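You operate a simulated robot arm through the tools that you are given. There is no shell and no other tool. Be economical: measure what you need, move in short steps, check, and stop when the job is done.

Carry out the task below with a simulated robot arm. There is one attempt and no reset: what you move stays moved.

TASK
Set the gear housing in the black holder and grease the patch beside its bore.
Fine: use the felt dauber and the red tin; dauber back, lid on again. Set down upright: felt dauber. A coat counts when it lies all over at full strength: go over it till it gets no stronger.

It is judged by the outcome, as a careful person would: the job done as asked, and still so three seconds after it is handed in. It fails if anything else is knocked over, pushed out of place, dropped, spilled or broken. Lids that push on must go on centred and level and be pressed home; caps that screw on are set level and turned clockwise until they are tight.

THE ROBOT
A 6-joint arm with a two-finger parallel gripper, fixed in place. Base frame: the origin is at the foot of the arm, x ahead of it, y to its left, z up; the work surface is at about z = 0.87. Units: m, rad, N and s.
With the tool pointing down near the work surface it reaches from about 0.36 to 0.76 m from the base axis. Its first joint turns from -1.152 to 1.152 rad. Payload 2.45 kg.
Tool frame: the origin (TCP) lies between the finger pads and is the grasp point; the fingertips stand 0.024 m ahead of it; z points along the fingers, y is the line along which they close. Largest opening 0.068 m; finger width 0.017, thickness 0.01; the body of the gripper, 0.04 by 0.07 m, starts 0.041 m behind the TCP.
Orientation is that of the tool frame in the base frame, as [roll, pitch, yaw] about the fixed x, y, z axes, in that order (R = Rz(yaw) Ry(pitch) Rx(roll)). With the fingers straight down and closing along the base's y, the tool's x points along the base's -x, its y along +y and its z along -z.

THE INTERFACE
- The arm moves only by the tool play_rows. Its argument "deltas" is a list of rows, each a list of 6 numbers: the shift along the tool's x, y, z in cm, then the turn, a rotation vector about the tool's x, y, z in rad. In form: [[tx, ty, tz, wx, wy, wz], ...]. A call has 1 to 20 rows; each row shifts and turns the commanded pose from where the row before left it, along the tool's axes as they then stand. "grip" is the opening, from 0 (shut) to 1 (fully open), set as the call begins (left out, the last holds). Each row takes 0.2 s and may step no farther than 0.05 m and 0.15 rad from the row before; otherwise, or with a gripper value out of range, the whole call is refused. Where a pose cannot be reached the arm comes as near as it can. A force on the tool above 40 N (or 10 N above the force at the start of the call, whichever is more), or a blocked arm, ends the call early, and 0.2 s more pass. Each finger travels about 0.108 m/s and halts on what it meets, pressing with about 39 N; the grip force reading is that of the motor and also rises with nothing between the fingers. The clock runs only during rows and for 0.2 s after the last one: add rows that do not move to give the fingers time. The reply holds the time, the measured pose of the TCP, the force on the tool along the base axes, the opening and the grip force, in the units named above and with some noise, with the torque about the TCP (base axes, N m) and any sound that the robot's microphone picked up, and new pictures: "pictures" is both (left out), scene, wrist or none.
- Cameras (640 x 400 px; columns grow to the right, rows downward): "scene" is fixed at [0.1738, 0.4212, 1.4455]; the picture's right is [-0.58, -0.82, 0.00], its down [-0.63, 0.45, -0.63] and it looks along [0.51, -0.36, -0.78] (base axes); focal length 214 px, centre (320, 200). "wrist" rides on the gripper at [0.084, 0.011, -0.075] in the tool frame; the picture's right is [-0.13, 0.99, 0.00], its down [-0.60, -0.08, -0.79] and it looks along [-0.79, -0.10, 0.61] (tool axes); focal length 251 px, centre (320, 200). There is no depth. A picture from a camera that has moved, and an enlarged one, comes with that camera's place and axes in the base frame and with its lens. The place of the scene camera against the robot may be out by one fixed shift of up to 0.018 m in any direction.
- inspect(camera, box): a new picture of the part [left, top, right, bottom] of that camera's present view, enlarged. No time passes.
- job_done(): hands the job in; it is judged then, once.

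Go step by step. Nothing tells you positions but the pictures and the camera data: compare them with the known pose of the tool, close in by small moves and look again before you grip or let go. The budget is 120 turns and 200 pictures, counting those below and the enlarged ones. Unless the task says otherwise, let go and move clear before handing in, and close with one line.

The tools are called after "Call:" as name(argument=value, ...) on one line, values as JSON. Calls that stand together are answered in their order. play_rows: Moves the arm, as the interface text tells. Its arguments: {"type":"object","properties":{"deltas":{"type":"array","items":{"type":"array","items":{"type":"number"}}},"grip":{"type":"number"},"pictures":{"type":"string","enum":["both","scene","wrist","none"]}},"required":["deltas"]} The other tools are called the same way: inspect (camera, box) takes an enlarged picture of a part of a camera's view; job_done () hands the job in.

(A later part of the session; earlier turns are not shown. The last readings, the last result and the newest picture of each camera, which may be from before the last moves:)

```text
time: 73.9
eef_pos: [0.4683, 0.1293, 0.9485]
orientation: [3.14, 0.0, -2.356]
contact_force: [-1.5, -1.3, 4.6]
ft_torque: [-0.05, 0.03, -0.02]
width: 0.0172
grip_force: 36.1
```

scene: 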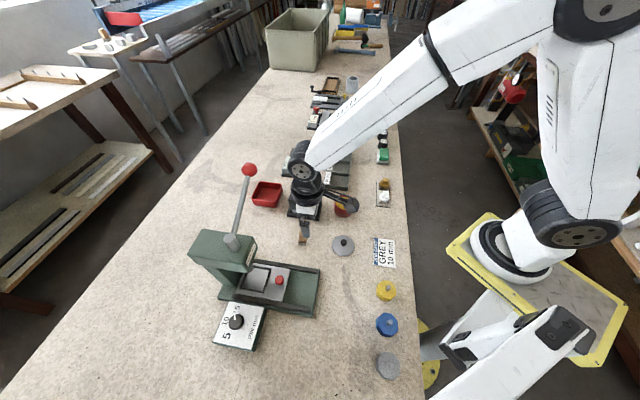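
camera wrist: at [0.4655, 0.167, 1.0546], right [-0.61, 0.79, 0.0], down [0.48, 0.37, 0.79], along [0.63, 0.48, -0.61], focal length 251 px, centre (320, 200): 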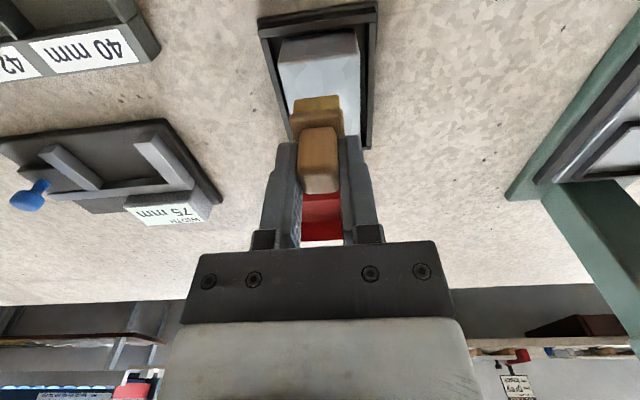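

Call:
play_rows(deltas=[[0, 0, 0.08, 0, 0, 0], [0, 0, 0, 0, 0, 0], [0, 0, -2, 0, 0, 0], [0, 0, -3, 0, 0, 0], [-2.9, 0.6, 0, 0, 0, 0], [-2.9, 0.6, 0, 0, 0, 0], [-2.9, 0.6, 0, 0, 0, 0], [-2.8, 0.5, 0, 0, 0, 0], [0, 0, 2, 0, 0, 0], [0, 0, 1.8, 0, 0, 0], [0, 0, 0.3, 0, 0, 0], [0, 0, 0, 0, 0, 0]], pictures="none")

```text
time: 76.5
eef_pos: [0.5362, 0.2268, 0.9561]
orientation: [3.139, -0.002, -2.358]
contact_force: [0.1, -0.2, 0.3]
ft_torque: [-0.02, -0.02, 0.01]
width: 0.0171
grip_force: 35.9
```

Call:
play_rows(deltas=[[0, 0, 0.1, 0, 0, 0], [0, 0.5, 0.04, 0, 0, 0], [0.5, 0, 0, 0, 0, 0], [-0.5, 0, 0, 0, 0, 0], [-0.4, 0, 0, 0, 0, 0], [0.4, 0, 0, 0, 0, 0], [0.5, 0, 0, 0, 0, 0], [0, -0.5, 0, 0, 0, 0], [-0.5, 0, 0, 0, 0, 0], [-0.5, 0, 0, 0, 0, 0], [0.5, 0, 0, 0, 0, 0], [0.5, 0, 0, 0, 0, 0], [0, -0.5, 0, 0, 0, 0], [-0.5, 0, 0, 0, 0, 0], [-0.4, 0, 0, 0, 0, 0], [0.4, 0, 0, 0, 0, 0], [0.5, 0, 0, 0, 0, 0], [0.3, 0.3, 0, 0, 0, 0]], pictures="none")

Call:
play_rows(deltas=[[0, 0, -1, 0, 0, 0], [2.2, -1, -3, 0, 0, 0], [2.7, -3, -1, 0, 0, 0], [0, -3, 0, 0, 0, 0], [0, 0, 0, 0, 0, 0]], pictures="none")

Call:
inspect(camera="scene", box=[280, 180, 330, 225])

Call:
inspect(camera="wrist", box=[360, 60, 480, 170])

```text
time: 77.8
eef_pos: [0.5332, 0.2326, 0.9564]
orientation: [3.139, -0.001, -2.356]
contact_force: [-0.7, -0.8, 6.0]
ft_torque: [0.05, 0.0, 0.01]
width: 0.0172
grip_force: 35.5
stopped in row 6: the force on the tool passed its limit at 42 N (the readings are from after the stop); the commanded pose is now the measured one
```

```text
time: 79.0
eef_pos: [0.5465, 0.1478, 1.0059]
orientation: [3.139, -0.004, -2.355]
contact_force: [-0.1, 0.6, -0.7]
ft_torque: [0.0, -0.02, 0.02]
width: 0.0175
grip_force: 36.2
```

```text
8.89 times, centred on (305, 202) of scene
camera zoom: at [0.1739, 0.4212, 1.4455], right [-0.58, -0.82, 0.0], down [-0.63, 0.45, -0.63], along [0.51, -0.36, -0.78], focal length 1906 px, centre (453, 178)
```

zoom: 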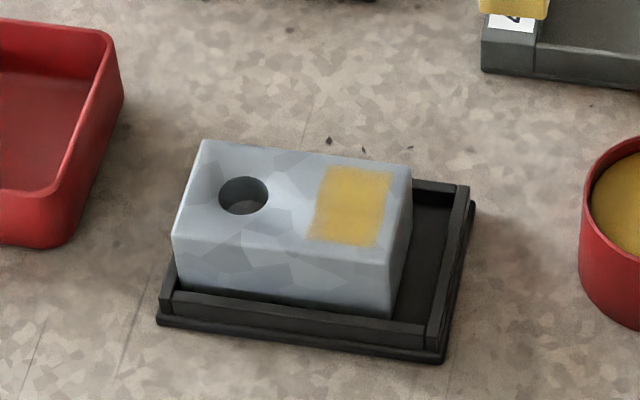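

```text
3.64 times, centred on (420, 115) of wrist
camera zoom: at [0.4799, 0.0951, 1.0817], right [-0.61, 0.79, 0.0], down [0.49, 0.37, 0.79], along [0.63, 0.48, -0.61], focal length 914 px, centre (-44, 509)
```

zoom: 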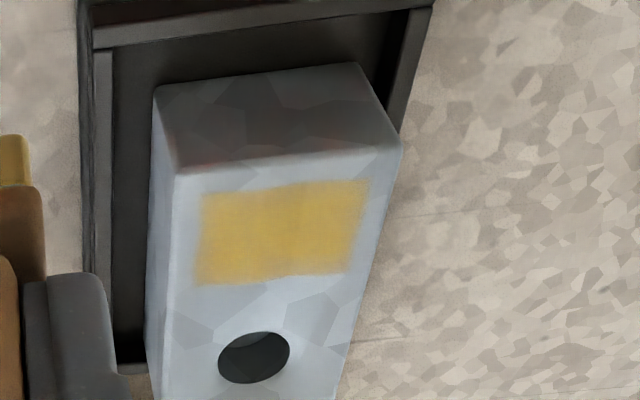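

Coverage looks nearly uniform. The last pass was cut short, so I'll do one more full pass over the whole patch.

Call:
play_rows(deltas=[[-2.4, 3.3, 0, 0, -0.003, 0], [-2.4, 3.4, 0, 0, 0, 0], [0, 0, 3, 0, 0, 0], [0, 0, 1.9, 0, 0, 0], [0, 0, 0.1, 0, 0, 0], [0, -0.5, 0.08, 0, 0, 0], [0.3, 0, 0, 0, 0, 0], [0.3, 0, 0, 0, 0, 0], [-0.3, 0, 0, 0, 0, 0], [-0.3, 0, 0, 0, 0, 0], [-0.3, 0, 0, 0, 0, 0], [0.3, 0, 0, 0, 0, 0], [0.3, 0, 0, 0, 0, 0], [0, 0.4, 0, 0, 0, 0], [-0.3, 0, 0, 0, 0, 0], [-0.3, 0, 0, 0, 0, 0], [0.3, 0, 0, 0, 0, 0], [0.3, 0, 0, 0, 0, 0], [0.3, 0, 0, 0, 0, 0]], pictures="none")

Call:
play_rows(deltas=[[-0.3, 0.4, 0, 0, 0, 0], [-0.3, 0, 0, 0, 0, 0], [-0.3, 0, 0, 0, 0, 0], [0.3, 0, 0, 0, 0, 0], [0.3, 0, 0, 0, 0, 0], [0.3, 0, 0, 0, 0, 0], [0.3, 0, 0, 0, 0, 0], [0, 0, -1, 0, 0, 0], [2.2, -1, -3, 0, 0, 0], [2.7, -3, -1, 0, 0, 0], [0, -3, 0, 0, 0, 0], [0, 0, 0, 0, 0, 0]], pictures="none")

Call:
inspect(camera="scene", box=[280, 180, 330, 225])

Call:
inspect(camera="wrist", box=[360, 60, 480, 170])

```text
time: 83.0
eef_pos: [0.5298, 0.2265, 0.9569]
orientation: [-3.142, 0.003, -2.357]
contact_force: [4.4, 7.3, 17.5]
ft_torque: [0.35, -0.26, 0.03]
width: 0.0171
grip_force: 36.0
```

```text
time: 83.8
eef_pos: [0.5324, 0.2343, 0.956]
orientation: [3.139, -0.004, -2.357]
contact_force: [-2.5, -1.9, 6.5]
ft_torque: [0.0, 0.02, -0.04]
width: 0.0173
grip_force: 36.1
stopped in row 4: the force on the tool passed its limit at 41 N (the readings are from after the stop); the commanded pose is now the measured one
```

```text
8.89 times, centred on (305, 202) of scene
camera zoom: at [0.1737, 0.4212, 1.4455], right [-0.58, -0.82, 0.0], down [-0.63, 0.45, -0.63], along [0.51, -0.36, -0.78], focal length 1906 px, centre (453, 178)
```

zoom: 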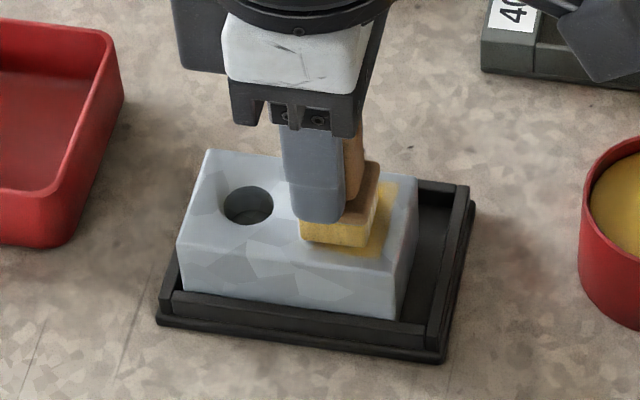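

```text
3.64 times, centred on (420, 115) of wrist
camera zoom: at [0.4654, 0.1813, 1.0321], right [-0.61, 0.79, 0.0], down [0.49, 0.37, 0.79], along [0.63, 0.48, -0.61], focal length 914 px, centre (-44, 509)
```

zoom: 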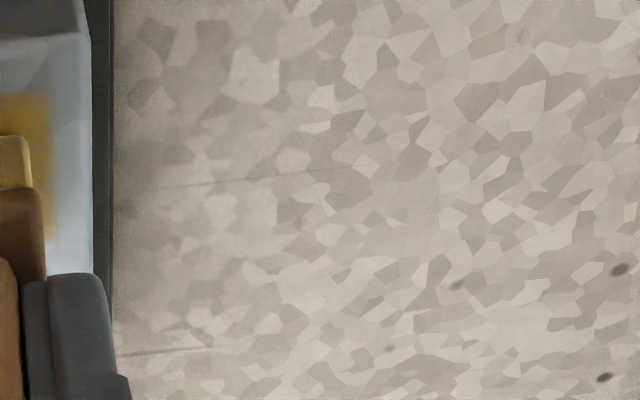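

It stopped on a force spike. I'll lift and look.

Call:
play_rows(deltas=[[0, 0, -1, 0, 0.005, 0], [2.2, -1, -3, 0, 0, 0], [2.7, -3, -1, 0, 0, 0], [0, -3, 0, 0, 0, 0], [0, 0, 0, 0, 0, 0]], pictures="none")

Call:
inspect(camera="scene", box=[280, 180, 330, 225])

Call:
inspect(camera="wrist", box=[360, 60, 480, 170])

```text
time: 85.0
eef_pos: [0.5498, 0.1484, 1.0055]
orientation: [3.138, -0.01, -2.356]
contact_force: [0.0, 0.1, -1.0]
ft_torque: [-0.02, -0.07, 0.01]
width: 0.0173
grip_force: 35.8
```

```text
8.89 times, centred on (305, 202) of scene
camera zoom: at [0.1739, 0.4212, 1.4455], right [-0.58, -0.82, 0.0], down [-0.63, 0.45, -0.63], along [0.51, -0.36, -0.78], focal length 1906 px, centre (453, 178)
```

zoom: 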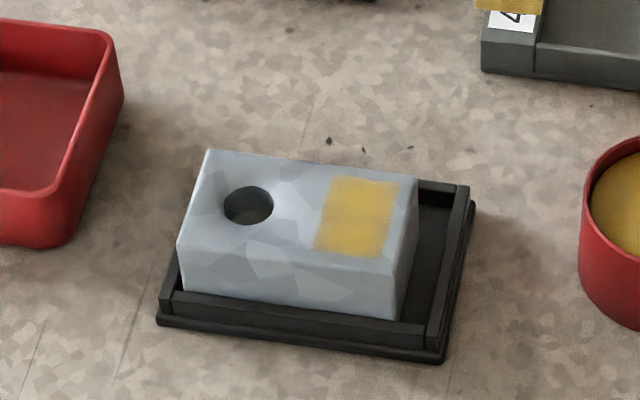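

```text
3.64 times, centred on (420, 115) of wrist
camera zoom: at [0.4825, 0.096, 1.0826], right [-0.61, 0.79, 0.0], down [0.49, 0.38, 0.79], along [0.62, 0.48, -0.62], focal length 914 px, centre (-44, 509)
```

zoom: 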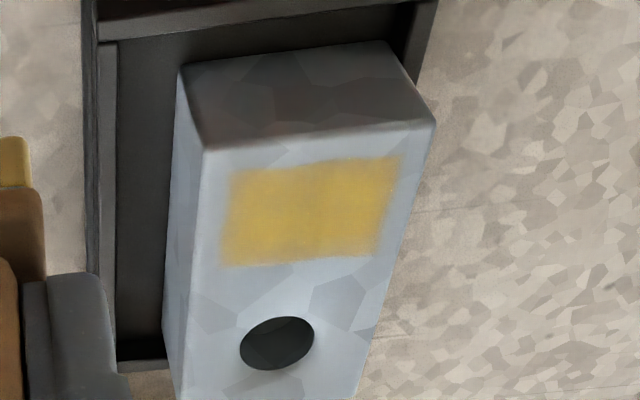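

The patch looks uniform now. I'll zoom further to check for weak areas at its edges.

Call:
inspect(camera="wrist", box=[394, 94, 480, 140])

Call:
inspect(camera="scene", box=[300, 195, 316, 211])

```text
7.44 times, centred on (437, 117) of wrist
camera zoom: at [0.4825, 0.096, 1.0826], right [-0.61, 0.79, 0.0], down [0.49, 0.38, 0.79], along [0.62, 0.48, -0.62], focal length 1871 px, centre (-551, 818)
```

zoom: 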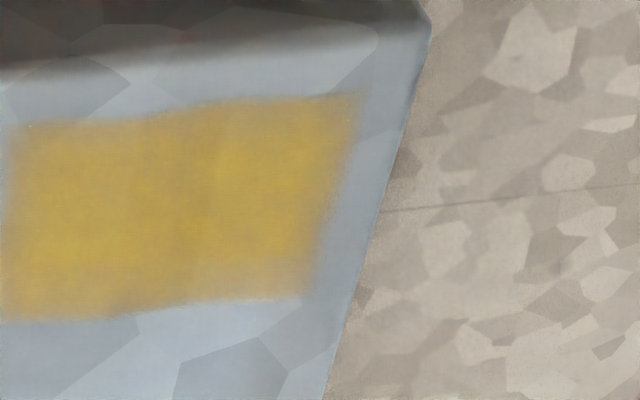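

```text
16.00 times, centred on (308, 203) of scene
camera zoom: at [0.1739, 0.4212, 1.4455], right [-0.58, -0.82, 0.0], down [-0.63, 0.45, -0.63], along [0.51, -0.36, -0.78], focal length 3432 px, centre (512, 152)
```

zoom: 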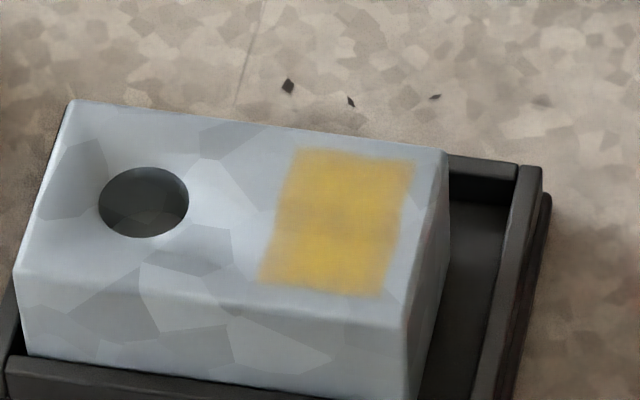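

The corner nearest the bore and press looks slightly thinner. I'll reload and do one more pass that covers it.

Call:
play_rows(deltas=[[2.4, 1.5, 0, 0, -0.01, 0], [2.4, 1.5, 0, 0, 0, 0], [2.3, 1.4, 0, 0, 0, 0], [0, 0, 2.5, 0, 0, 0], [0, 0, 2.5, 0, 0, 0], [0, 0, 0.5, 0, 0, 0], [0, 0, 0.15, 0, 0, 0], [0, 0, 0.1, 0, 0, 0], [0, 0, 0, 0, 0, 0]], pictures="none")

```text
time: 87.0
eef_pos: [0.4653, 0.1295, 0.9494]
orientation: [3.138, 0.002, -2.356]
contact_force: [0.3, 0.4, -0.5]
ft_torque: [0.04, 0.02, -0.02]
width: 0.0171
grip_force: 35.9
```

Call:
play_rows(deltas=[[0, 0, 0.1, 0, 0, 0], [0, 0, 0.08, 0, 0, 0], [0, 0, 0, 0, 0, 0]], pictures="none")

```text
time: 87.8
eef_pos: [0.4664, 0.1302, 0.9478]
orientation: [3.141, 0.005, -2.357]
contact_force: [-4.0, -5.7, 28.0]
ft_torque: [-0.26, 0.13, 0.02]
width: 0.0173
grip_force: 35.7
```

Call:
play_rows(deltas=[[0, 0, -2, 0, -0.003, 0], [0, 0, -3, 0, 0, 0], [-2.9, 0.7, 0, 0, 0, 0], [-2.9, 0.7, 0, 0, 0, 0], [-2.8, 0.6, 0, 0, 0, 0], [-2.8, 0.6, 0, 0, 0, 0], [0, 0, 2, 0, 0, 0], [0, 0, 1.7, 0, 0, 0], [0, 0, 0.4, 0, 0, 0], [0, 0, 0, 0, 0, 0]], pictures="none")

Call:
inspect(camera="scene", box=[280, 180, 330, 225])

```text
time: 90.0
eef_pos: [0.5286, 0.2291, 0.956]
orientation: [3.138, 0.003, -2.356]
contact_force: [-1.1, 0.5, 2.5]
ft_torque: [0.0, -0.03, 0.06]
width: 0.0173
grip_force: 35.4
```

```text
8.89 times, centred on (305, 202) of scene
camera zoom: at [0.1738, 0.4212, 1.4455], right [-0.58, -0.82, 0.0], down [-0.63, 0.45, -0.63], along [0.51, -0.36, -0.78], focal length 1906 px, centre (453, 178)
```

zoom: 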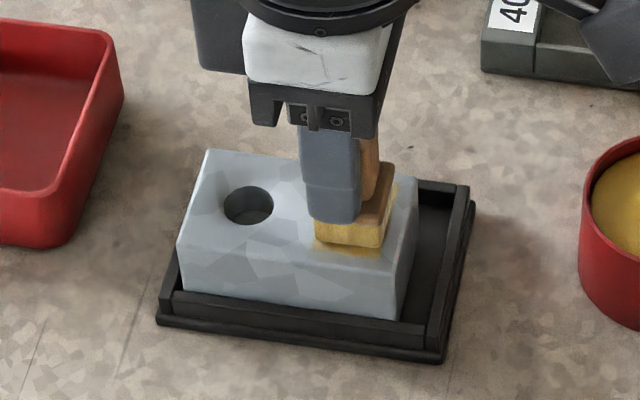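

Call:
play_rows(deltas=[[0, 0.3, 0.06, 0, 0, 0], [0, 0.4, 0, 0, 0, 0], [-0.3, 0, 0, 0, 0, 0], [-0.2, 0, 0, 0, 0, 0], [0.3, 0, 0, 0, 0, 0], [0.3, 0, 0, 0, 0, 0], [0.3, 0, 0, 0, 0, 0], [0.2, -0.3, 0, 0, 0, 0], [-0.3, -0.3, 0, 0, 0, 0], [-0.3, 0, 0, 0, 0, 0], [-0.3, 0, 0, 0, 0, 0], [-0.3, 0, 0, 0, 0, 0], [0.1, -0.4, 0, 0, 0, 0], [0.3, 0, 0, 0, 0, 0], [0.3, 0, 0, 0, 0, 0], [0.3, 0, 0, 0, 0, 0], [0.3, 0, 0, 0, 0, 0]], pictures="none")

Call:
play_rows(deltas=[[0, 0, -1, 0, 0, 0], [2.2, -1, -3, 0, 0, 0], [2.7, -3, -1, 0, 0, 0], [0, -3, 0, 0, 0, 0], [0, 0, 0, 0, 0, 0]], pictures="none")

Call:
inspect(camera="scene", box=[290, 185, 325, 220])

Call:
inspect(camera="wrist", box=[360, 60, 480, 170])

```text
time: 93.6
eef_pos: [0.5266, 0.2241, 0.9562]
orientation: [3.137, 0.007, -2.356]
contact_force: [4.2, 2.6, 9.0]
ft_torque: [0.1, -0.19, 0.05]
width: 0.0172
grip_force: 35.7
```

```text
time: 94.8
eef_pos: [0.5382, 0.1389, 1.0062]
orientation: [3.14, 0.003, -2.356]
contact_force: [0.3, -0.4, -1.0]
ft_torque: [0.0, -0.03, -0.02]
width: 0.0172
grip_force: 35.8
```

```text
11.43 times, centred on (308, 202) of scene
camera zoom: at [0.1739, 0.4212, 1.4455], right [-0.58, -0.82, 0.0], down [-0.63, 0.45, -0.63], along [0.51, -0.36, -0.78], focal length 2451 px, centre (463, 171)
```

zoom: 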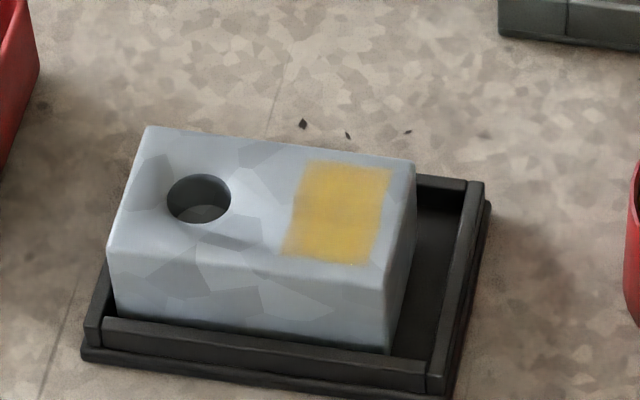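

```text
3.64 times, centred on (420, 115) of wrist
camera zoom: at [0.4712, 0.0859, 1.0813], right [-0.61, 0.79, 0.0], down [0.48, 0.37, 0.79], along [0.63, 0.49, -0.61], focal length 914 px, centre (-44, 509)
```

zoom: 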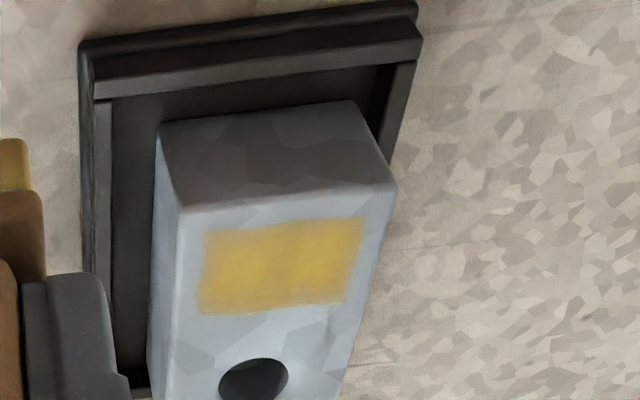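

The coat looks even and no stronger than before, so it's at full strength. I'll take the dauber back to its place, above the bench first.

Call:
play_rows(deltas=[[-0.9, 2.95, 0, 0, 0, 0], [-0.9, 2.95, 0, 0, 0, 0], [-0.9, 2.95, 0, 0, 0, 0], [-0.9, 2.95, 0, 0, 0, 0], [-1.0, 2.95, 0, 0, 0, 0], [-1.0, 2.95, 0, 0, 0, 0], [0, 0, 3, 0, 0, 0], [0, 0, 3, 0, 0, 0], [0, 0, 2, 0, 0, 0], [0, 0, 0, 0, 0, 0]], pictures="wrist")

Call:
inspect(camera="scene", box=[270, 200, 340, 260])

```text
time: 97.0
eef_pos: [0.4543, 0.3042, 0.9258]
orientation: [3.138, 0.003, -2.357]
contact_force: [0.0, 0.8, -1.7]
ft_torque: [-0.04, 0.0, 0.01]
width: 0.0175
grip_force: 35.8
camera wrist: at [0.3871, 0.2516, 1.0021], right [-0.61, 0.79, 0.0], down [0.48, 0.37, 0.79], along [0.63, 0.49, -0.61], focal length 251 px, centre (320, 200)
```

wrist: 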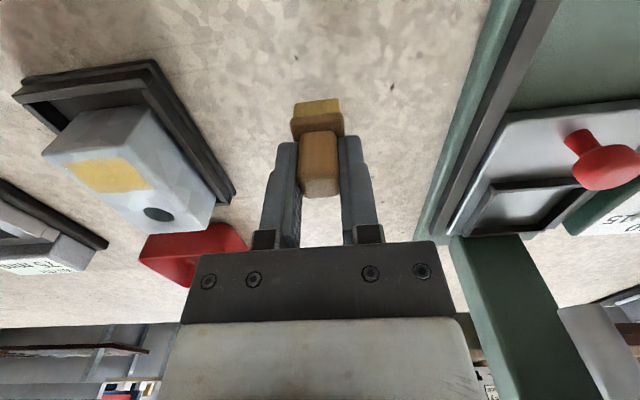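

```text
6.67 times, centred on (305, 230) of scene
camera zoom: at [0.1739, 0.4212, 1.4455], right [-0.58, -0.82, 0.0], down [-0.63, 0.45, -0.63], along [0.51, -0.36, -0.78], focal length 1430 px, centre (420, 0)
```

zoom: 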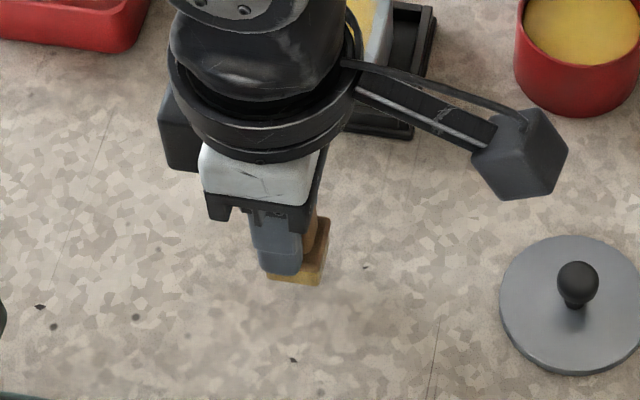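

It's back over its old spot. I'll lower it gently to the bench.

Call:
play_rows(deltas=[[0, 0, 0.4, 0, 0, 0], [0, 0, 0.3, 0, 0, 0], [0, 0, 0.1, 0, 0, 0], [0, 0, 0, 0, 0, 0]], pictures="none")

Call:
play_rows(deltas=[[0, 0, 0.1, 0, 0, 0], [0, 0, 0.1, 0, 0, 0], [0, 0, 0, 0, 0, 0]], pictures="none")

```text
time: 98.0
eef_pos: [0.4549, 0.3032, 0.9175]
orientation: [3.138, 0.003, -2.358]
contact_force: [-0.6, 0.2, -0.5]
ft_torque: [-0.03, 0.02, 0.01]
width: 0.0175
grip_force: 36.0
```

```text
time: 98.8
eef_pos: [0.4555, 0.3029, 0.9164]
orientation: [3.136, 0.004, -2.357]
contact_force: [-0.1, 0.9, -0.7]
ft_torque: [-0.01, 0.02, -0.03]
width: 0.0174
grip_force: 35.8
```

Call:
play_rows(deltas=[[0, 0, 0.08, 0, 0, 0], [0, 0, 0.07, 0, 0, 0], [0, 0, 0, 0, 0, 0]], pictures="none")

Call:
inspect(camera="wrist", box=[270, 70, 370, 150])

```text
time: 99.6
eef_pos: [0.4548, 0.3033, 0.9137]
orientation: [3.138, 0.004, -2.356]
contact_force: [0.2, 0.1, -0.1]
ft_torque: [-0.01, -0.02, -0.01]
width: 0.0174
grip_force: 35.7
```

```text
5.00 times, centred on (320, 110) of wrist
camera zoom: at [0.3874, 0.2507, 0.9894], right [-0.61, 0.79, 0.0], down [0.48, 0.37, 0.79], along [0.63, 0.49, -0.61], focal length 1257 px, centre (320, 650)
```

zoom: 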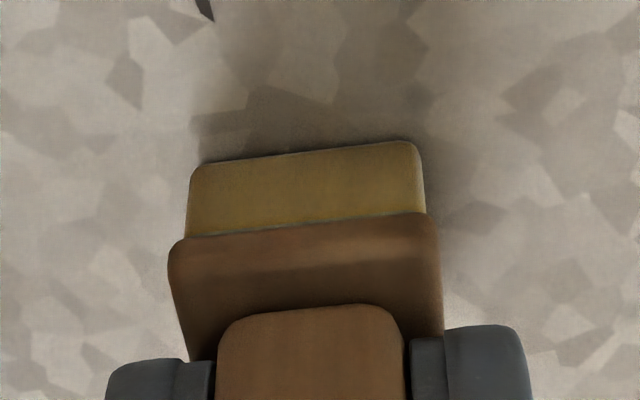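

Call:
play_rows(deltas=[[0, 0, 0.08, 0, 0, 0], [0, 0, 0, 0, 0, 0]], pictures="none")

Call:
play_rows(deltas=[[0, 0, 0.08, 0, 0, 0], [0, 0, 0, 0, 0, 0]], pictures="none")

```text
time: 100.2
eef_pos: [0.4552, 0.3028, 0.9139]
orientation: [3.139, 0.003, -2.355]
contact_force: [-4.5, -1.4, 9.7]
ft_torque: [-0.14, 0.12, -0.01]
width: 0.0172
grip_force: 35.4
```

```text
time: 100.8
eef_pos: [0.4545, 0.3032, 0.9135]
orientation: [3.14, 0.005, -2.356]
contact_force: [-5.0, -2.9, 21.4]
ft_torque: [-0.19, 0.19, 0.01]
width: 0.0173
grip_force: 35.8
```

The felt rests on the bench. I'll ease off, release and rise.

Call:
play_rows(deltas=[[0, 0, -0.1, 0, 0, 0], [0, 0, 0, 0, 0, 0]], pictures="none")

Call:
play_rows(deltas=[[0, 0, 0, 0, 0, 0], [0, 0, 0, 0, 0, 0], [0, 0, 0, 0, 0, 0], [0, 0, -2, 0, 0, 0], [0, 0, -3, 0, 0, 0], [0, 0, -4, 0, 0, 0], [0, 0, 0, 0, 0, 0]], grip=1)

Call:
inspect(camera="scene", box=[270, 190, 370, 260])

```text
time: 101.4
eef_pos: [0.4552, 0.3042, 0.9137]
orientation: [3.137, 0.006, -2.356]
contact_force: [2.0, -0.2, 11.0]
ft_torque: [0.03, -0.11, 0.02]
width: 0.0174
grip_force: 36.0
```

```text
time: 103.0
eef_pos: [0.4553, 0.3024, 1.0025]
orientation: [3.138, 0.003, -2.356]
contact_force: [0.5, 0.5, -0.6]
ft_torque: [-0.01, -0.01, 0.0]
width: 0.0681
grip_force: 0.0
camera wrist: at [0.3881, 0.2501, 1.0781], right [-0.61, 0.79, 0.0], down [0.48, 0.37, 0.79], along [0.63, 0.49, -0.61], focal length 251 px, centre (320, 200)
```

scene: 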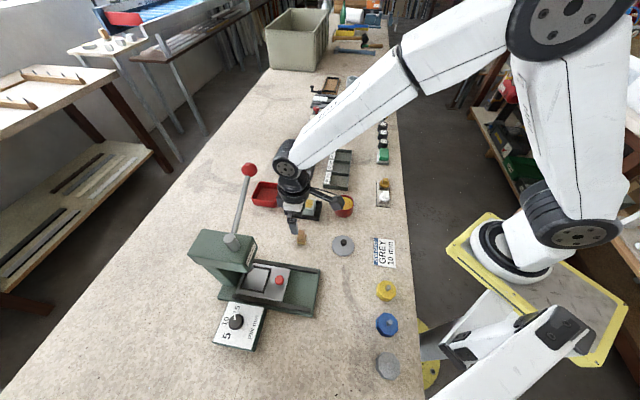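
wrist: 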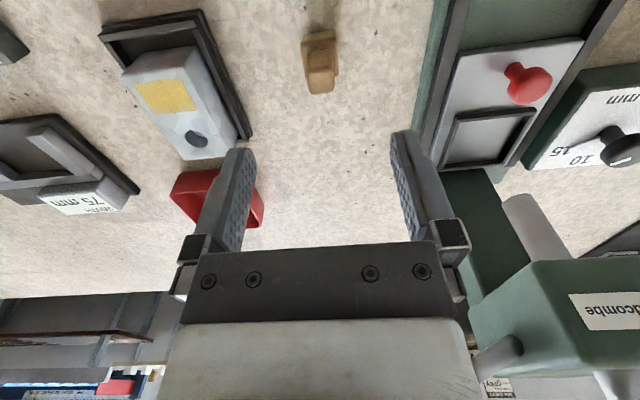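

```text
5.71 times, centred on (320, 225) of scene
camera zoom: at [0.1738, 0.4212, 1.4455], right [-0.58, -0.82, 0.0], down [-0.63, 0.45, -0.63], along [0.51, -0.36, -0.78], focal length 1226 px, centre (320, 57)
```

zoom: 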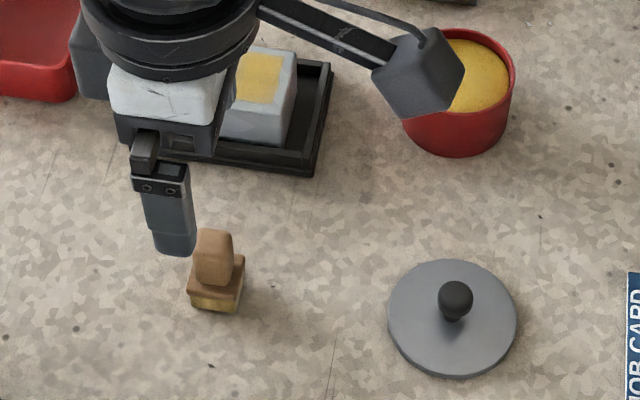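

The dauber stands upright. Next is the lid at (0.369, 0.212): I'll hover and check it.

Call:
play_rows(deltas=[[2.5, -0.05, 0, 0, 0, 0], [2.5, -0.05, 0, 0, 0, 0], [2.5, -0.05, 0, 0, 0, 0], [2.5, -0.05, 0, 0, 0, 0], [2.5, -0.05, 0, 0, 0, 0], [0, 0, 3, 0, 0, 0], [0, 0, 2, 0, 0, 0], [0, 0, 0, 0, 0, 0]], pictures="wrist")

Call:
inspect(camera="wrist", box=[240, 40, 400, 180])

```text
time: 104.8
eef_pos: [0.3672, 0.2111, 0.9539]
orientation: [3.139, 0.004, -2.355]
contact_force: [0.2, -0.2, -0.2]
ft_torque: [0.0, -0.04, 0.0]
width: 0.0679
grip_force: 0.0
camera wrist: at [0.2998, 0.159, 1.0293], right [-0.61, 0.79, 0.0], down [0.48, 0.37, 0.79], along [0.63, 0.49, -0.61], focal length 251 px, centre (320, 200)
```

wrist: 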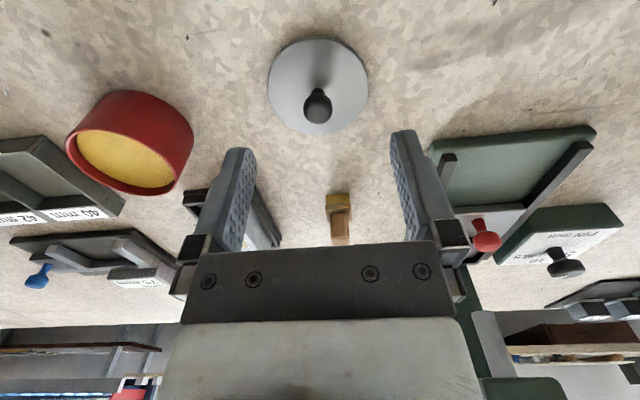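

```text
2.86 times, centred on (320, 110) of wrist
camera zoom: at [0.2998, 0.159, 1.0293], right [-0.61, 0.79, 0.0], down [0.48, 0.37, 0.79], along [0.63, 0.49, -0.61], focal length 718 px, centre (320, 457)
```

zoom: 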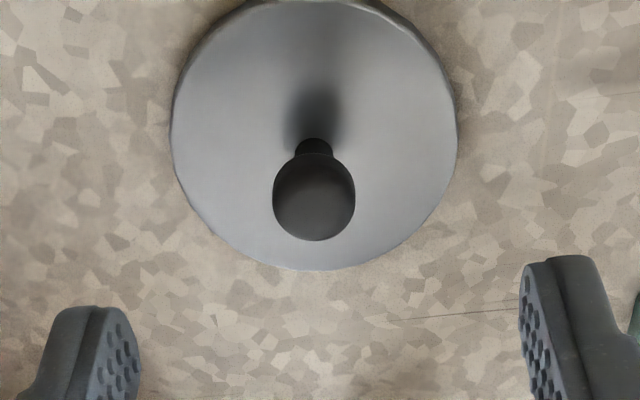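

Call:
play_rows(deltas=[[-0.2, -0.09, 2, 0, 0.003, 0], [0, 0, 2, 0, 0, 0], [0, 0, 1.2, 0, 0, 0], [0, 0, 0.2, 0, 0, 0], [0, 0, 0, 0, 0, 0]], pictures="none")

Call:
inspect(camera="wrist", box=[220, 60, 420, 200])

```text
time: 106.0
eef_pos: [0.3696, 0.2136, 0.9006]
orientation: [3.138, -0.001, -2.357]
contact_force: [0.9, -0.7, 0.9]
ft_torque: [0.0, 0.01, 0.01]
width: 0.0679
grip_force: 0.1
```

```text
2.86 times, centred on (320, 130) of wrist
camera zoom: at [0.3024, 0.1613, 0.9761], right [-0.61, 0.79, 0.0], down [0.48, 0.37, 0.79], along [0.63, 0.49, -0.61], focal length 718 px, centre (320, 400)
```

zoom: 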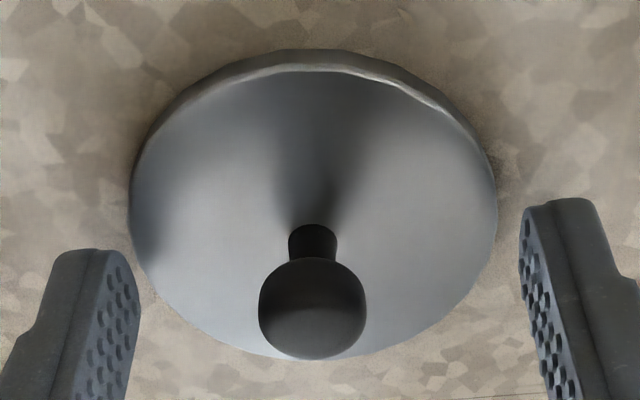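

The knob is centred between the fingers, so I'll grip and lift the lid.

Call:
play_rows(deltas=[[0, 0, 0, 0, 0, 0], [0, 0, 0, 0, 0, 0], [0, 0, 0, 0, 0, 0]], grip=0, pictures="none")

Call:
play_rows(deltas=[[0, 0, -1, 0, 0, 0], [0, 0, -2, 0, 0, 0], [0, 0, -3, 0, 0, 0], [0, 0, -2.5, 0, 0, 0], [0, 0, 0, 0, 0, 0]])

Call:
inspect(camera="wrist", box=[220, 60, 420, 200])

```text
time: 106.8
eef_pos: [0.3693, 0.2136, 0.9011]
orientation: [3.139, 0.0, -2.357]
contact_force: [-0.6, 0.6, 0.8]
ft_torque: [0.03, -0.06, -0.01]
width: 0.0151
grip_force: 34.8
```

```text
time: 108.0
eef_pos: [0.3687, 0.2133, 0.986]
orientation: [3.139, -0.001, -2.355]
contact_force: [0.4, -0.3, 0.0]
ft_torque: [-0.01, 0.01, 0.02]
width: 0.0153
grip_force: 34.3
camera wrist: at [0.3021, 0.161, 1.0613], right [-0.61, 0.79, 0.0], down [0.48, 0.37, 0.79], along [0.63, 0.49, -0.61], focal length 251 px, centre (320, 200)
```

scene: 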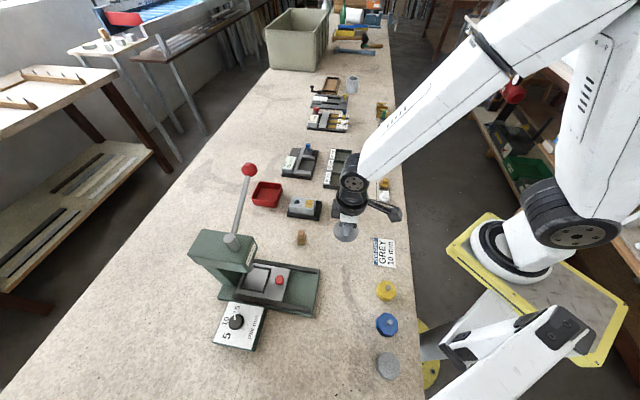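
wrist: 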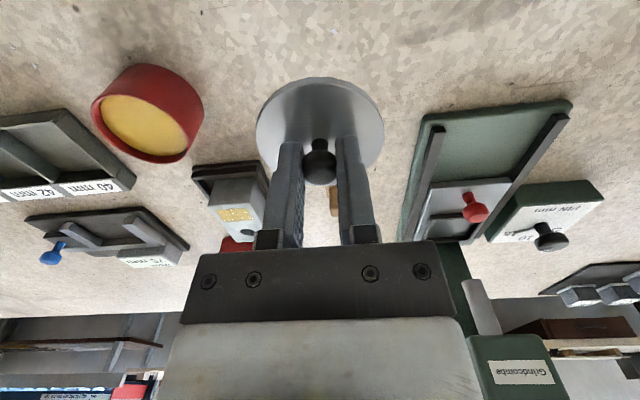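

```text
2.86 times, centred on (320, 130) of wrist
camera zoom: at [0.3021, 0.161, 1.0613], right [-0.61, 0.79, 0.0], down [0.48, 0.37, 0.79], along [0.63, 0.49, -0.61], focal length 718 px, centre (320, 400)
```

zoom: 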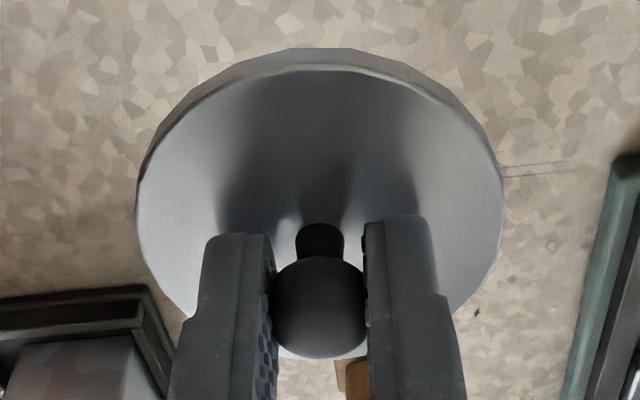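

The lid is held level, sitting about 2 mm further back in the grip than before. I'll carry it over the tin with that corrected for.

Call:
play_rows(deltas=[[-0.2, -2.2, 0, 0, 0, 0], [-0.2, -2.2, 0, 0, 0, 0], [-0.2, -2.2, 0, 0, 0, 0], [-0.2, -2.2, 0, 0, 0, 0], [-0.2, -2.1, 0, 0, 0, 0], [-0.26, -2.12, 0, 0, 0, 0], [0, 0, 0, 0, 0, 0], [0, 0, 1.5, 0, 0, 0], [0, 0, 1, 0, 0, 0], [0, 0, 0, 0, 0, 0]], pictures="wrist")

Call:
inspect(camera="scene", box=[315, 170, 375, 230])

Call:
inspect(camera="wrist", box=[230, 20, 410, 150])

```text
time: 110.2
eef_pos: [0.4714, 0.1314, 0.9587]
orientation: [3.137, 0.001, -2.357]
contact_force: [0.5, 0.3, -0.3]
ft_torque: [0.05, 0.0, -0.02]
width: 0.0153
grip_force: 34.7
camera wrist: at [0.4034, 0.0784, 1.034], right [-0.61, 0.79, 0.0], down [0.48, 0.37, 0.79], along [0.63, 0.49, -0.61], focal length 251 px, centre (320, 200)
```

wrist: 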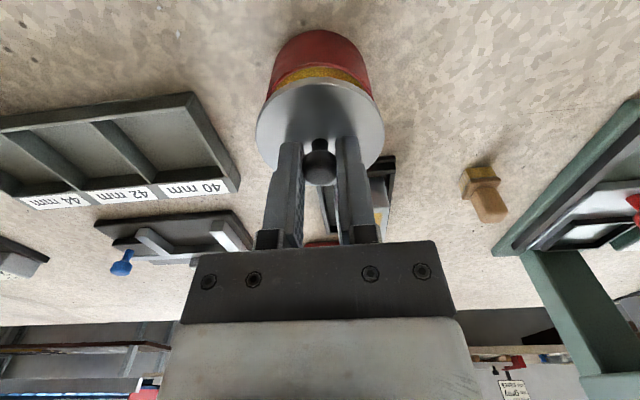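

```text
6.67 times, centred on (345, 200) of scene
camera zoom: at [0.1739, 0.4212, 1.4455], right [-0.58, -0.82, 0.0], down [-0.63, 0.45, -0.63], along [0.51, -0.36, -0.78], focal length 1430 px, centre (153, 200)
```

zoom: 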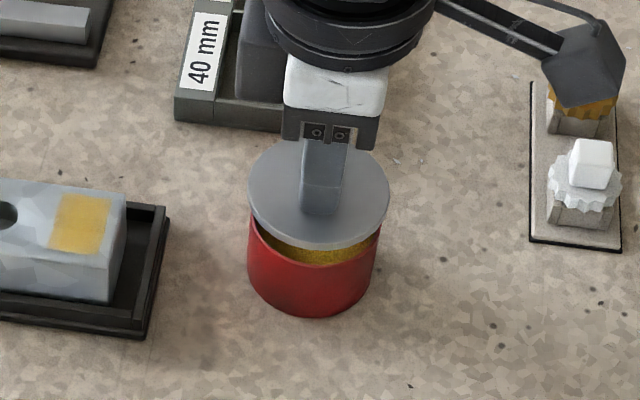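

```text
3.08 times, centred on (320, 85) of wrist
camera zoom: at [0.4034, 0.0784, 1.034], right [-0.61, 0.79, 0.0], down [0.48, 0.37, 0.79], along [0.63, 0.49, -0.61], focal length 774 px, centre (320, 554)
```

zoom: 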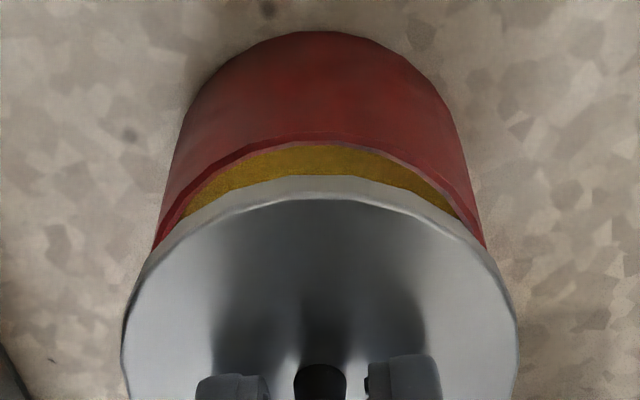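

The lid and tin centres agree to within about a millimetre. I'll lower until the lid meets the tin.

Call:
play_rows(deltas=[[0, 0, 0.8, 0, 0, 0], [0, 0, 0.3, 0, 0, 0], [0, 0, 0.1, 0, 0, 0], [0, 0, 0, 0, 0, 0]], pictures="none")

Call:
inspect(camera="wrist", box=[230, 20, 410, 150])

Call:
inspect(camera="scene", box=[315, 170, 375, 230])

```text
time: 111.2
eef_pos: [0.4707, 0.1309, 0.9468]
orientation: [3.138, -0.001, -2.357]
contact_force: [0.8, 1.1, -0.4]
ft_torque: [0.02, -0.02, -0.01]
width: 0.0151
grip_force: 34.2
```

```text
3.08 times, centred on (320, 85) of wrist
camera zoom: at [0.4037, 0.0782, 1.0224], right [-0.61, 0.79, 0.0], down [0.48, 0.37, 0.79], along [0.63, 0.49, -0.61], focal length 774 px, centre (320, 554)
```

zoom: 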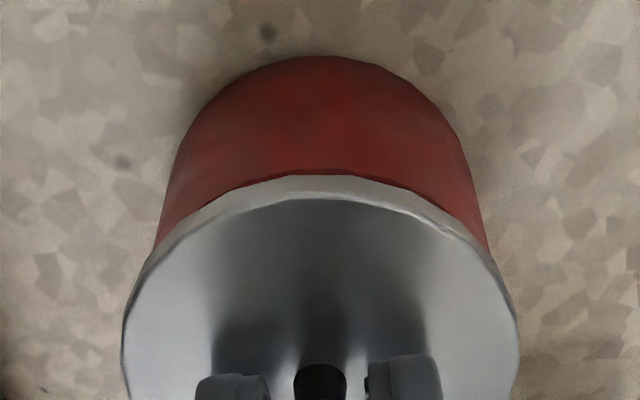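

```text
6.67 times, centred on (345, 200) of scene
camera zoom: at [0.1738, 0.4212, 1.4455], right [-0.58, -0.82, 0.0], down [-0.63, 0.45, -0.63], along [0.51, -0.36, -0.78], focal length 1430 px, centre (153, 200)
```

zoom: 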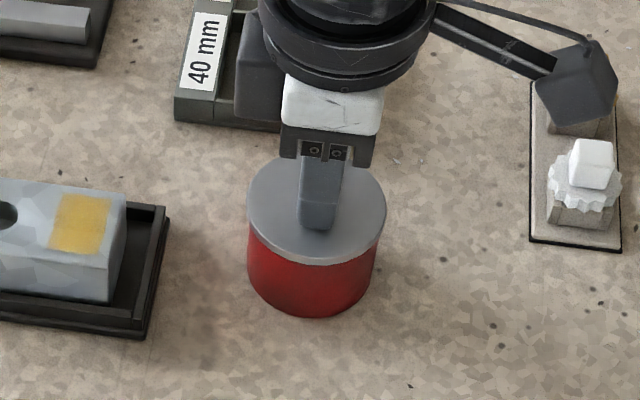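

It's almost on and centred. I'll press down in small steps, watching the force and listening for the click.

Call:
play_rows(deltas=[[0, 0, 0.15, 0, 0, 0], [0, 0, 0.15, 0, 0, 0], [0, 0, 0.1, 0, 0, 0], [0, 0, 0, 0, 0, 0]], pictures="none")

Call:
play_rows(deltas=[[0, 0, 0.1, 0, 0, 0], [0, 0, 0.1, 0, 0, 0], [0, 0, 0, 0, 0, 0]], pictures="none")

```text
time: 112.2
eef_pos: [0.4687, 0.1309, 0.9434]
orientation: [3.138, 0.0, -2.357]
contact_force: [-5.4, -3.0, 10.9]
ft_torque: [0.02, 0.07, 0.0]
width: 0.0151
grip_force: 33.9
heard: snap
```

```text
time: 112.8
eef_pos: [0.4698, 0.1307, 0.9424]
orientation: [3.14, 0.0, -2.357]
contact_force: [-5.2, -1.3, 10.3]
ft_torque: [0.0, 0.07, 0.01]
width: 0.0153
grip_force: 34.3
stopped in row 3: the force on the tool passed its limit at 44 N (the readings are from after the stop); the commanded pose is now the measured one
```

It snapped on and took over 40 N of pressing. I'll check that it's seated level.

Call:
inspect(camera="wrist", box=[230, 20, 410, 150])

Call:
inspect(camera="scene", box=[325, 180, 365, 220])

```text
3.08 times, centred on (320, 85) of wrist
camera zoom: at [0.4035, 0.078, 1.0186], right [-0.61, 0.79, 0.0], down [0.49, 0.37, 0.79], along [0.63, 0.49, -0.61], focal length 774 px, centre (320, 554)
```

zoom: 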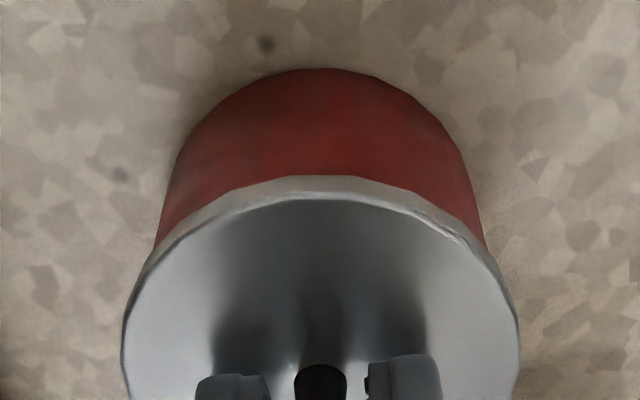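

```text
10.00 times, centred on (345, 200) of scene
camera zoom: at [0.1735, 0.4212, 1.4455], right [-0.58, -0.82, 0.0], down [-0.63, 0.45, -0.63], along [0.51, -0.36, -0.78], focal length 2145 px, centre (70, 200)
```

zoom: 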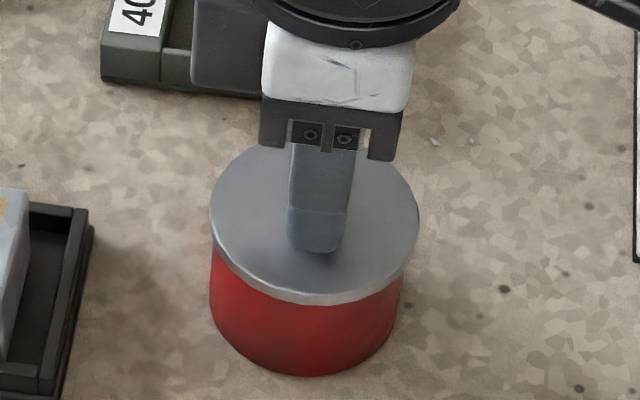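

The lid is level and centred. I'll release and rise.

Call:
play_rows(deltas=[[0, 0, 0, 0, 0, 0], [0, 0, 0, 0, 0, 0], [0, 0, 0, 0, 0, 0], [0, 0, -2, 0, 0, 0], [0, 0, -3, 0, 0, 0], [0, 0, -4, 0, 0, 0], [0, 0, 0, 0, 0, 0]], grip=1)

Call:
inspect(camera="scene", box=[325, 180, 365, 220])

Call:
inspect(camera="scene", box=[280, 180, 330, 225])

```text
time: 114.5
eef_pos: [0.4713, 0.1311, 1.0321]
orientation: [3.138, 0.0, -2.357]
contact_force: [0.1, 0.0, 0.0]
ft_torque: [-0.01, 0.0, 0.02]
width: 0.0678
grip_force: 0.1
camera wrist: at [0.4041, 0.0789, 1.1067], right [-0.61, 0.79, 0.0], down [0.48, 0.37, 0.79], along [0.63, 0.49, -0.61], focal length 251 px, centre (320, 200)
```

scene: 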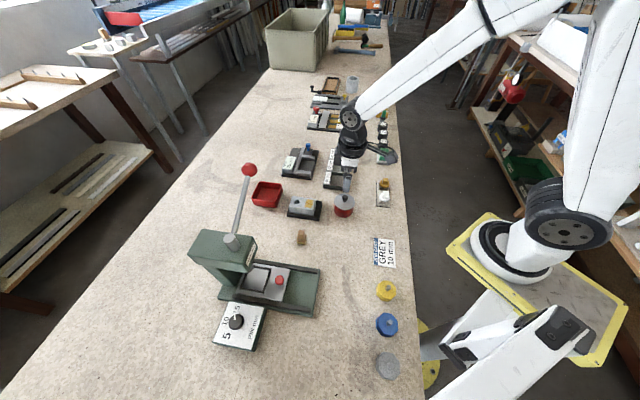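
wrist: 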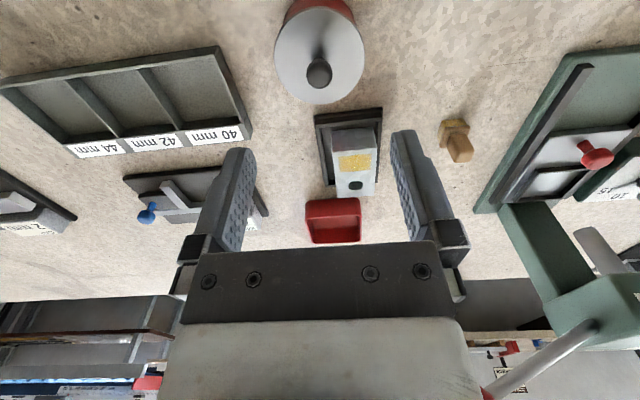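

```text
10.00 times, centred on (345, 200) of scene
camera zoom: at [0.1738, 0.4212, 1.4455], right [-0.58, -0.82, 0.0], down [-0.63, 0.45, -0.63], along [0.51, -0.36, -0.78], focal length 2145 px, centre (70, 200)
```

zoom: 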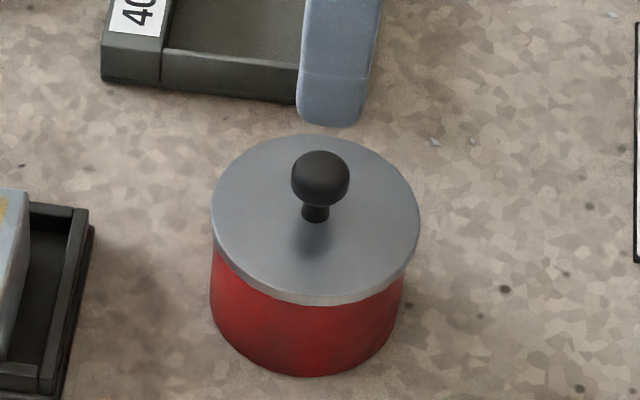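

```text
8.89 times, centred on (305, 202) of scene
camera zoom: at [0.1738, 0.4212, 1.4455], right [-0.58, -0.82, 0.0], down [-0.63, 0.45, -0.63], along [0.51, -0.36, -0.78], focal length 1906 px, centre (453, 178)
```

zoom: 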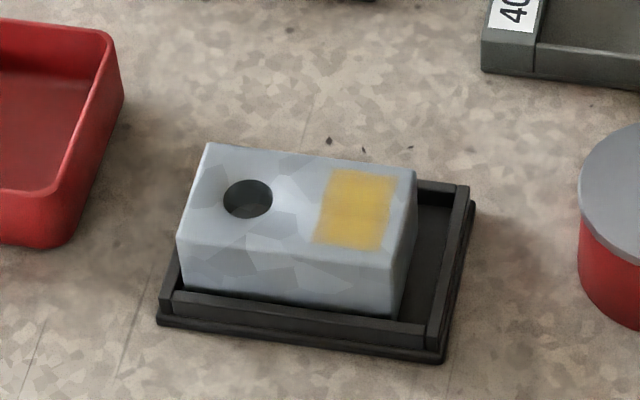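

The lid is good. I'll check how the housing sits in the tray, since rubbing shifted it towards the far wall.

Call:
inspect(camera="wrist", box=[300, 95, 400, 205])

Call:
inspect(camera="scene", box=[285, 190, 305, 215])

```text
3.64 times, centred on (350, 150) of wrist
camera zoom: at [0.4041, 0.0789, 1.1067], right [-0.61, 0.79, 0.0], down [0.48, 0.37, 0.79], along [0.63, 0.49, -0.61], focal length 914 px, centre (211, 382)
```

zoom: 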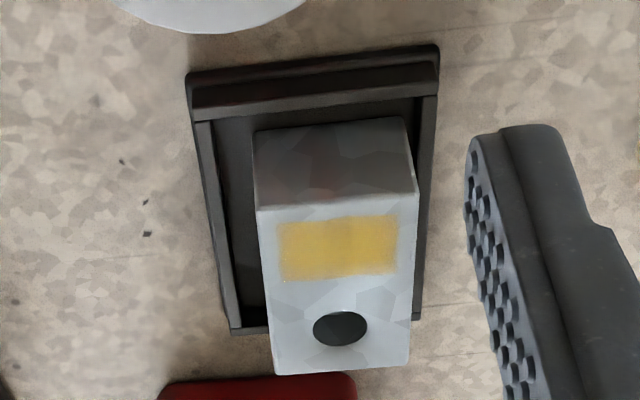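

```text
16.00 times, centred on (295, 202) of scene
camera zoom: at [0.1738, 0.4212, 1.4455], right [-0.58, -0.82, 0.0], down [-0.63, 0.45, -0.63], along [0.51, -0.36, -0.78], focal length 3432 px, centre (720, 160)
```

zoom: 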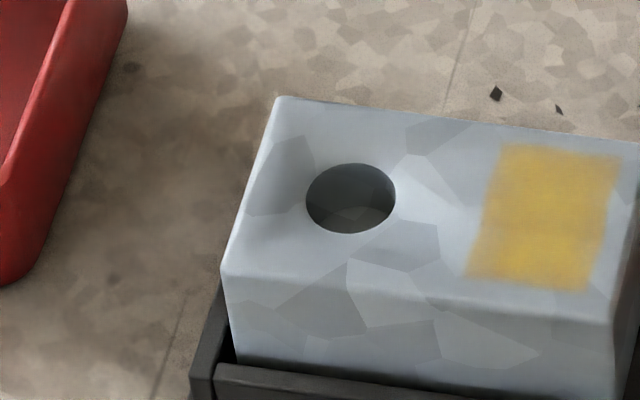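

The housing is flat inside the walls but about 5 mm off centre. I'll regrip it by the sides and re-centre it; the fingers won't touch the greased top.

Call:
play_rows(deltas=[[-2.5, 0.5, 0, 0, 0, 0], [-2.5, 0.5, 0, 0, 0, 0], [-2.5, 0.5, 0, 0, 0, 0], [-2.5, 0.5, 0, 0, 0, 0], [-2.3, 0.37, 0, 0, 0, 0], [0, 0, 3, 0, 0, 0], [0, 0, 3, 0, 0, 0], [0, 0, 0, 0, 0, 0]], pictures="none")

Call:
inspect(camera="wrist", box=[220, 20, 420, 180])

```text
time: 116.2
eef_pos: [0.5439, 0.2352, 0.9719]
orientation: [3.139, 0.0, -2.357]
contact_force: [0.5, 0.7, -0.2]
ft_torque: [-0.02, -0.01, 0.0]
width: 0.0678
grip_force: 0.0
```

```text
2.50 times, centred on (320, 100) of wrist
camera zoom: at [0.4758, 0.1824, 1.0474], right [-0.61, 0.79, 0.0], down [0.48, 0.37, 0.79], along [0.63, 0.49, -0.61], focal length 629 px, centre (320, 450)
```

zoom: 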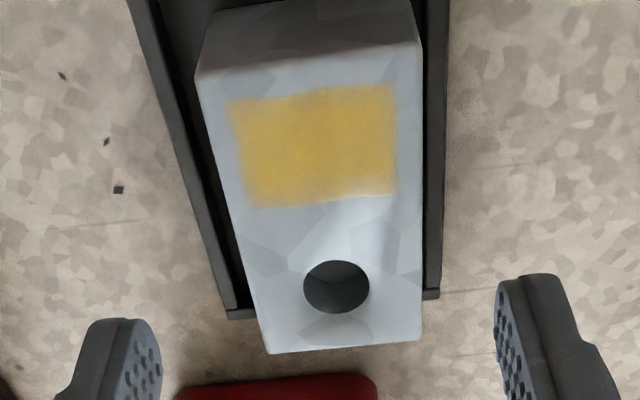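

Call:
play_rows(deltas=[[0, 0.2, 2, 0, 0, 0], [0, 0, 2, 0, 0, 0], [0, 0, 0.8, 0, 0, 0], [0, 0, 0, 0, 0, 0]], pictures="none")

Call:
inspect(camera="wrist", box=[220, 40, 420, 210])

```text
time: 117.2
eef_pos: [0.5386, 0.2356, 0.9249]
orientation: [3.139, -0.001, -2.356]
contact_force: [-0.1, -0.3, 0.2]
ft_torque: [0.0, -0.04, 0.05]
width: 0.0679
grip_force: 0.0
```

```text
2.35 times, centred on (320, 125) of wrist
camera zoom: at [0.4718, 0.1837, 0.9995], right [-0.61, 0.79, 0.0], down [0.48, 0.37, 0.79], along [0.63, 0.49, -0.61], focal length 592 px, centre (320, 376)
```

zoom: 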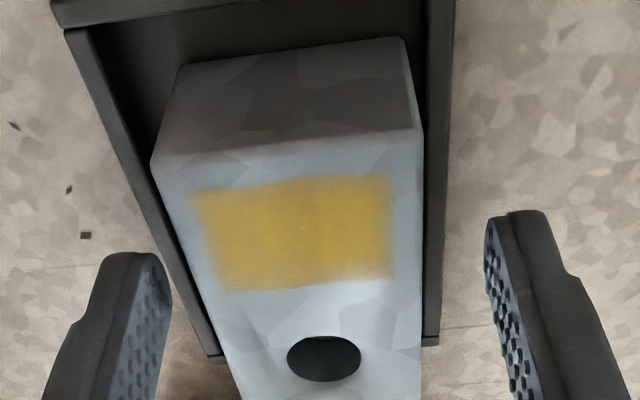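

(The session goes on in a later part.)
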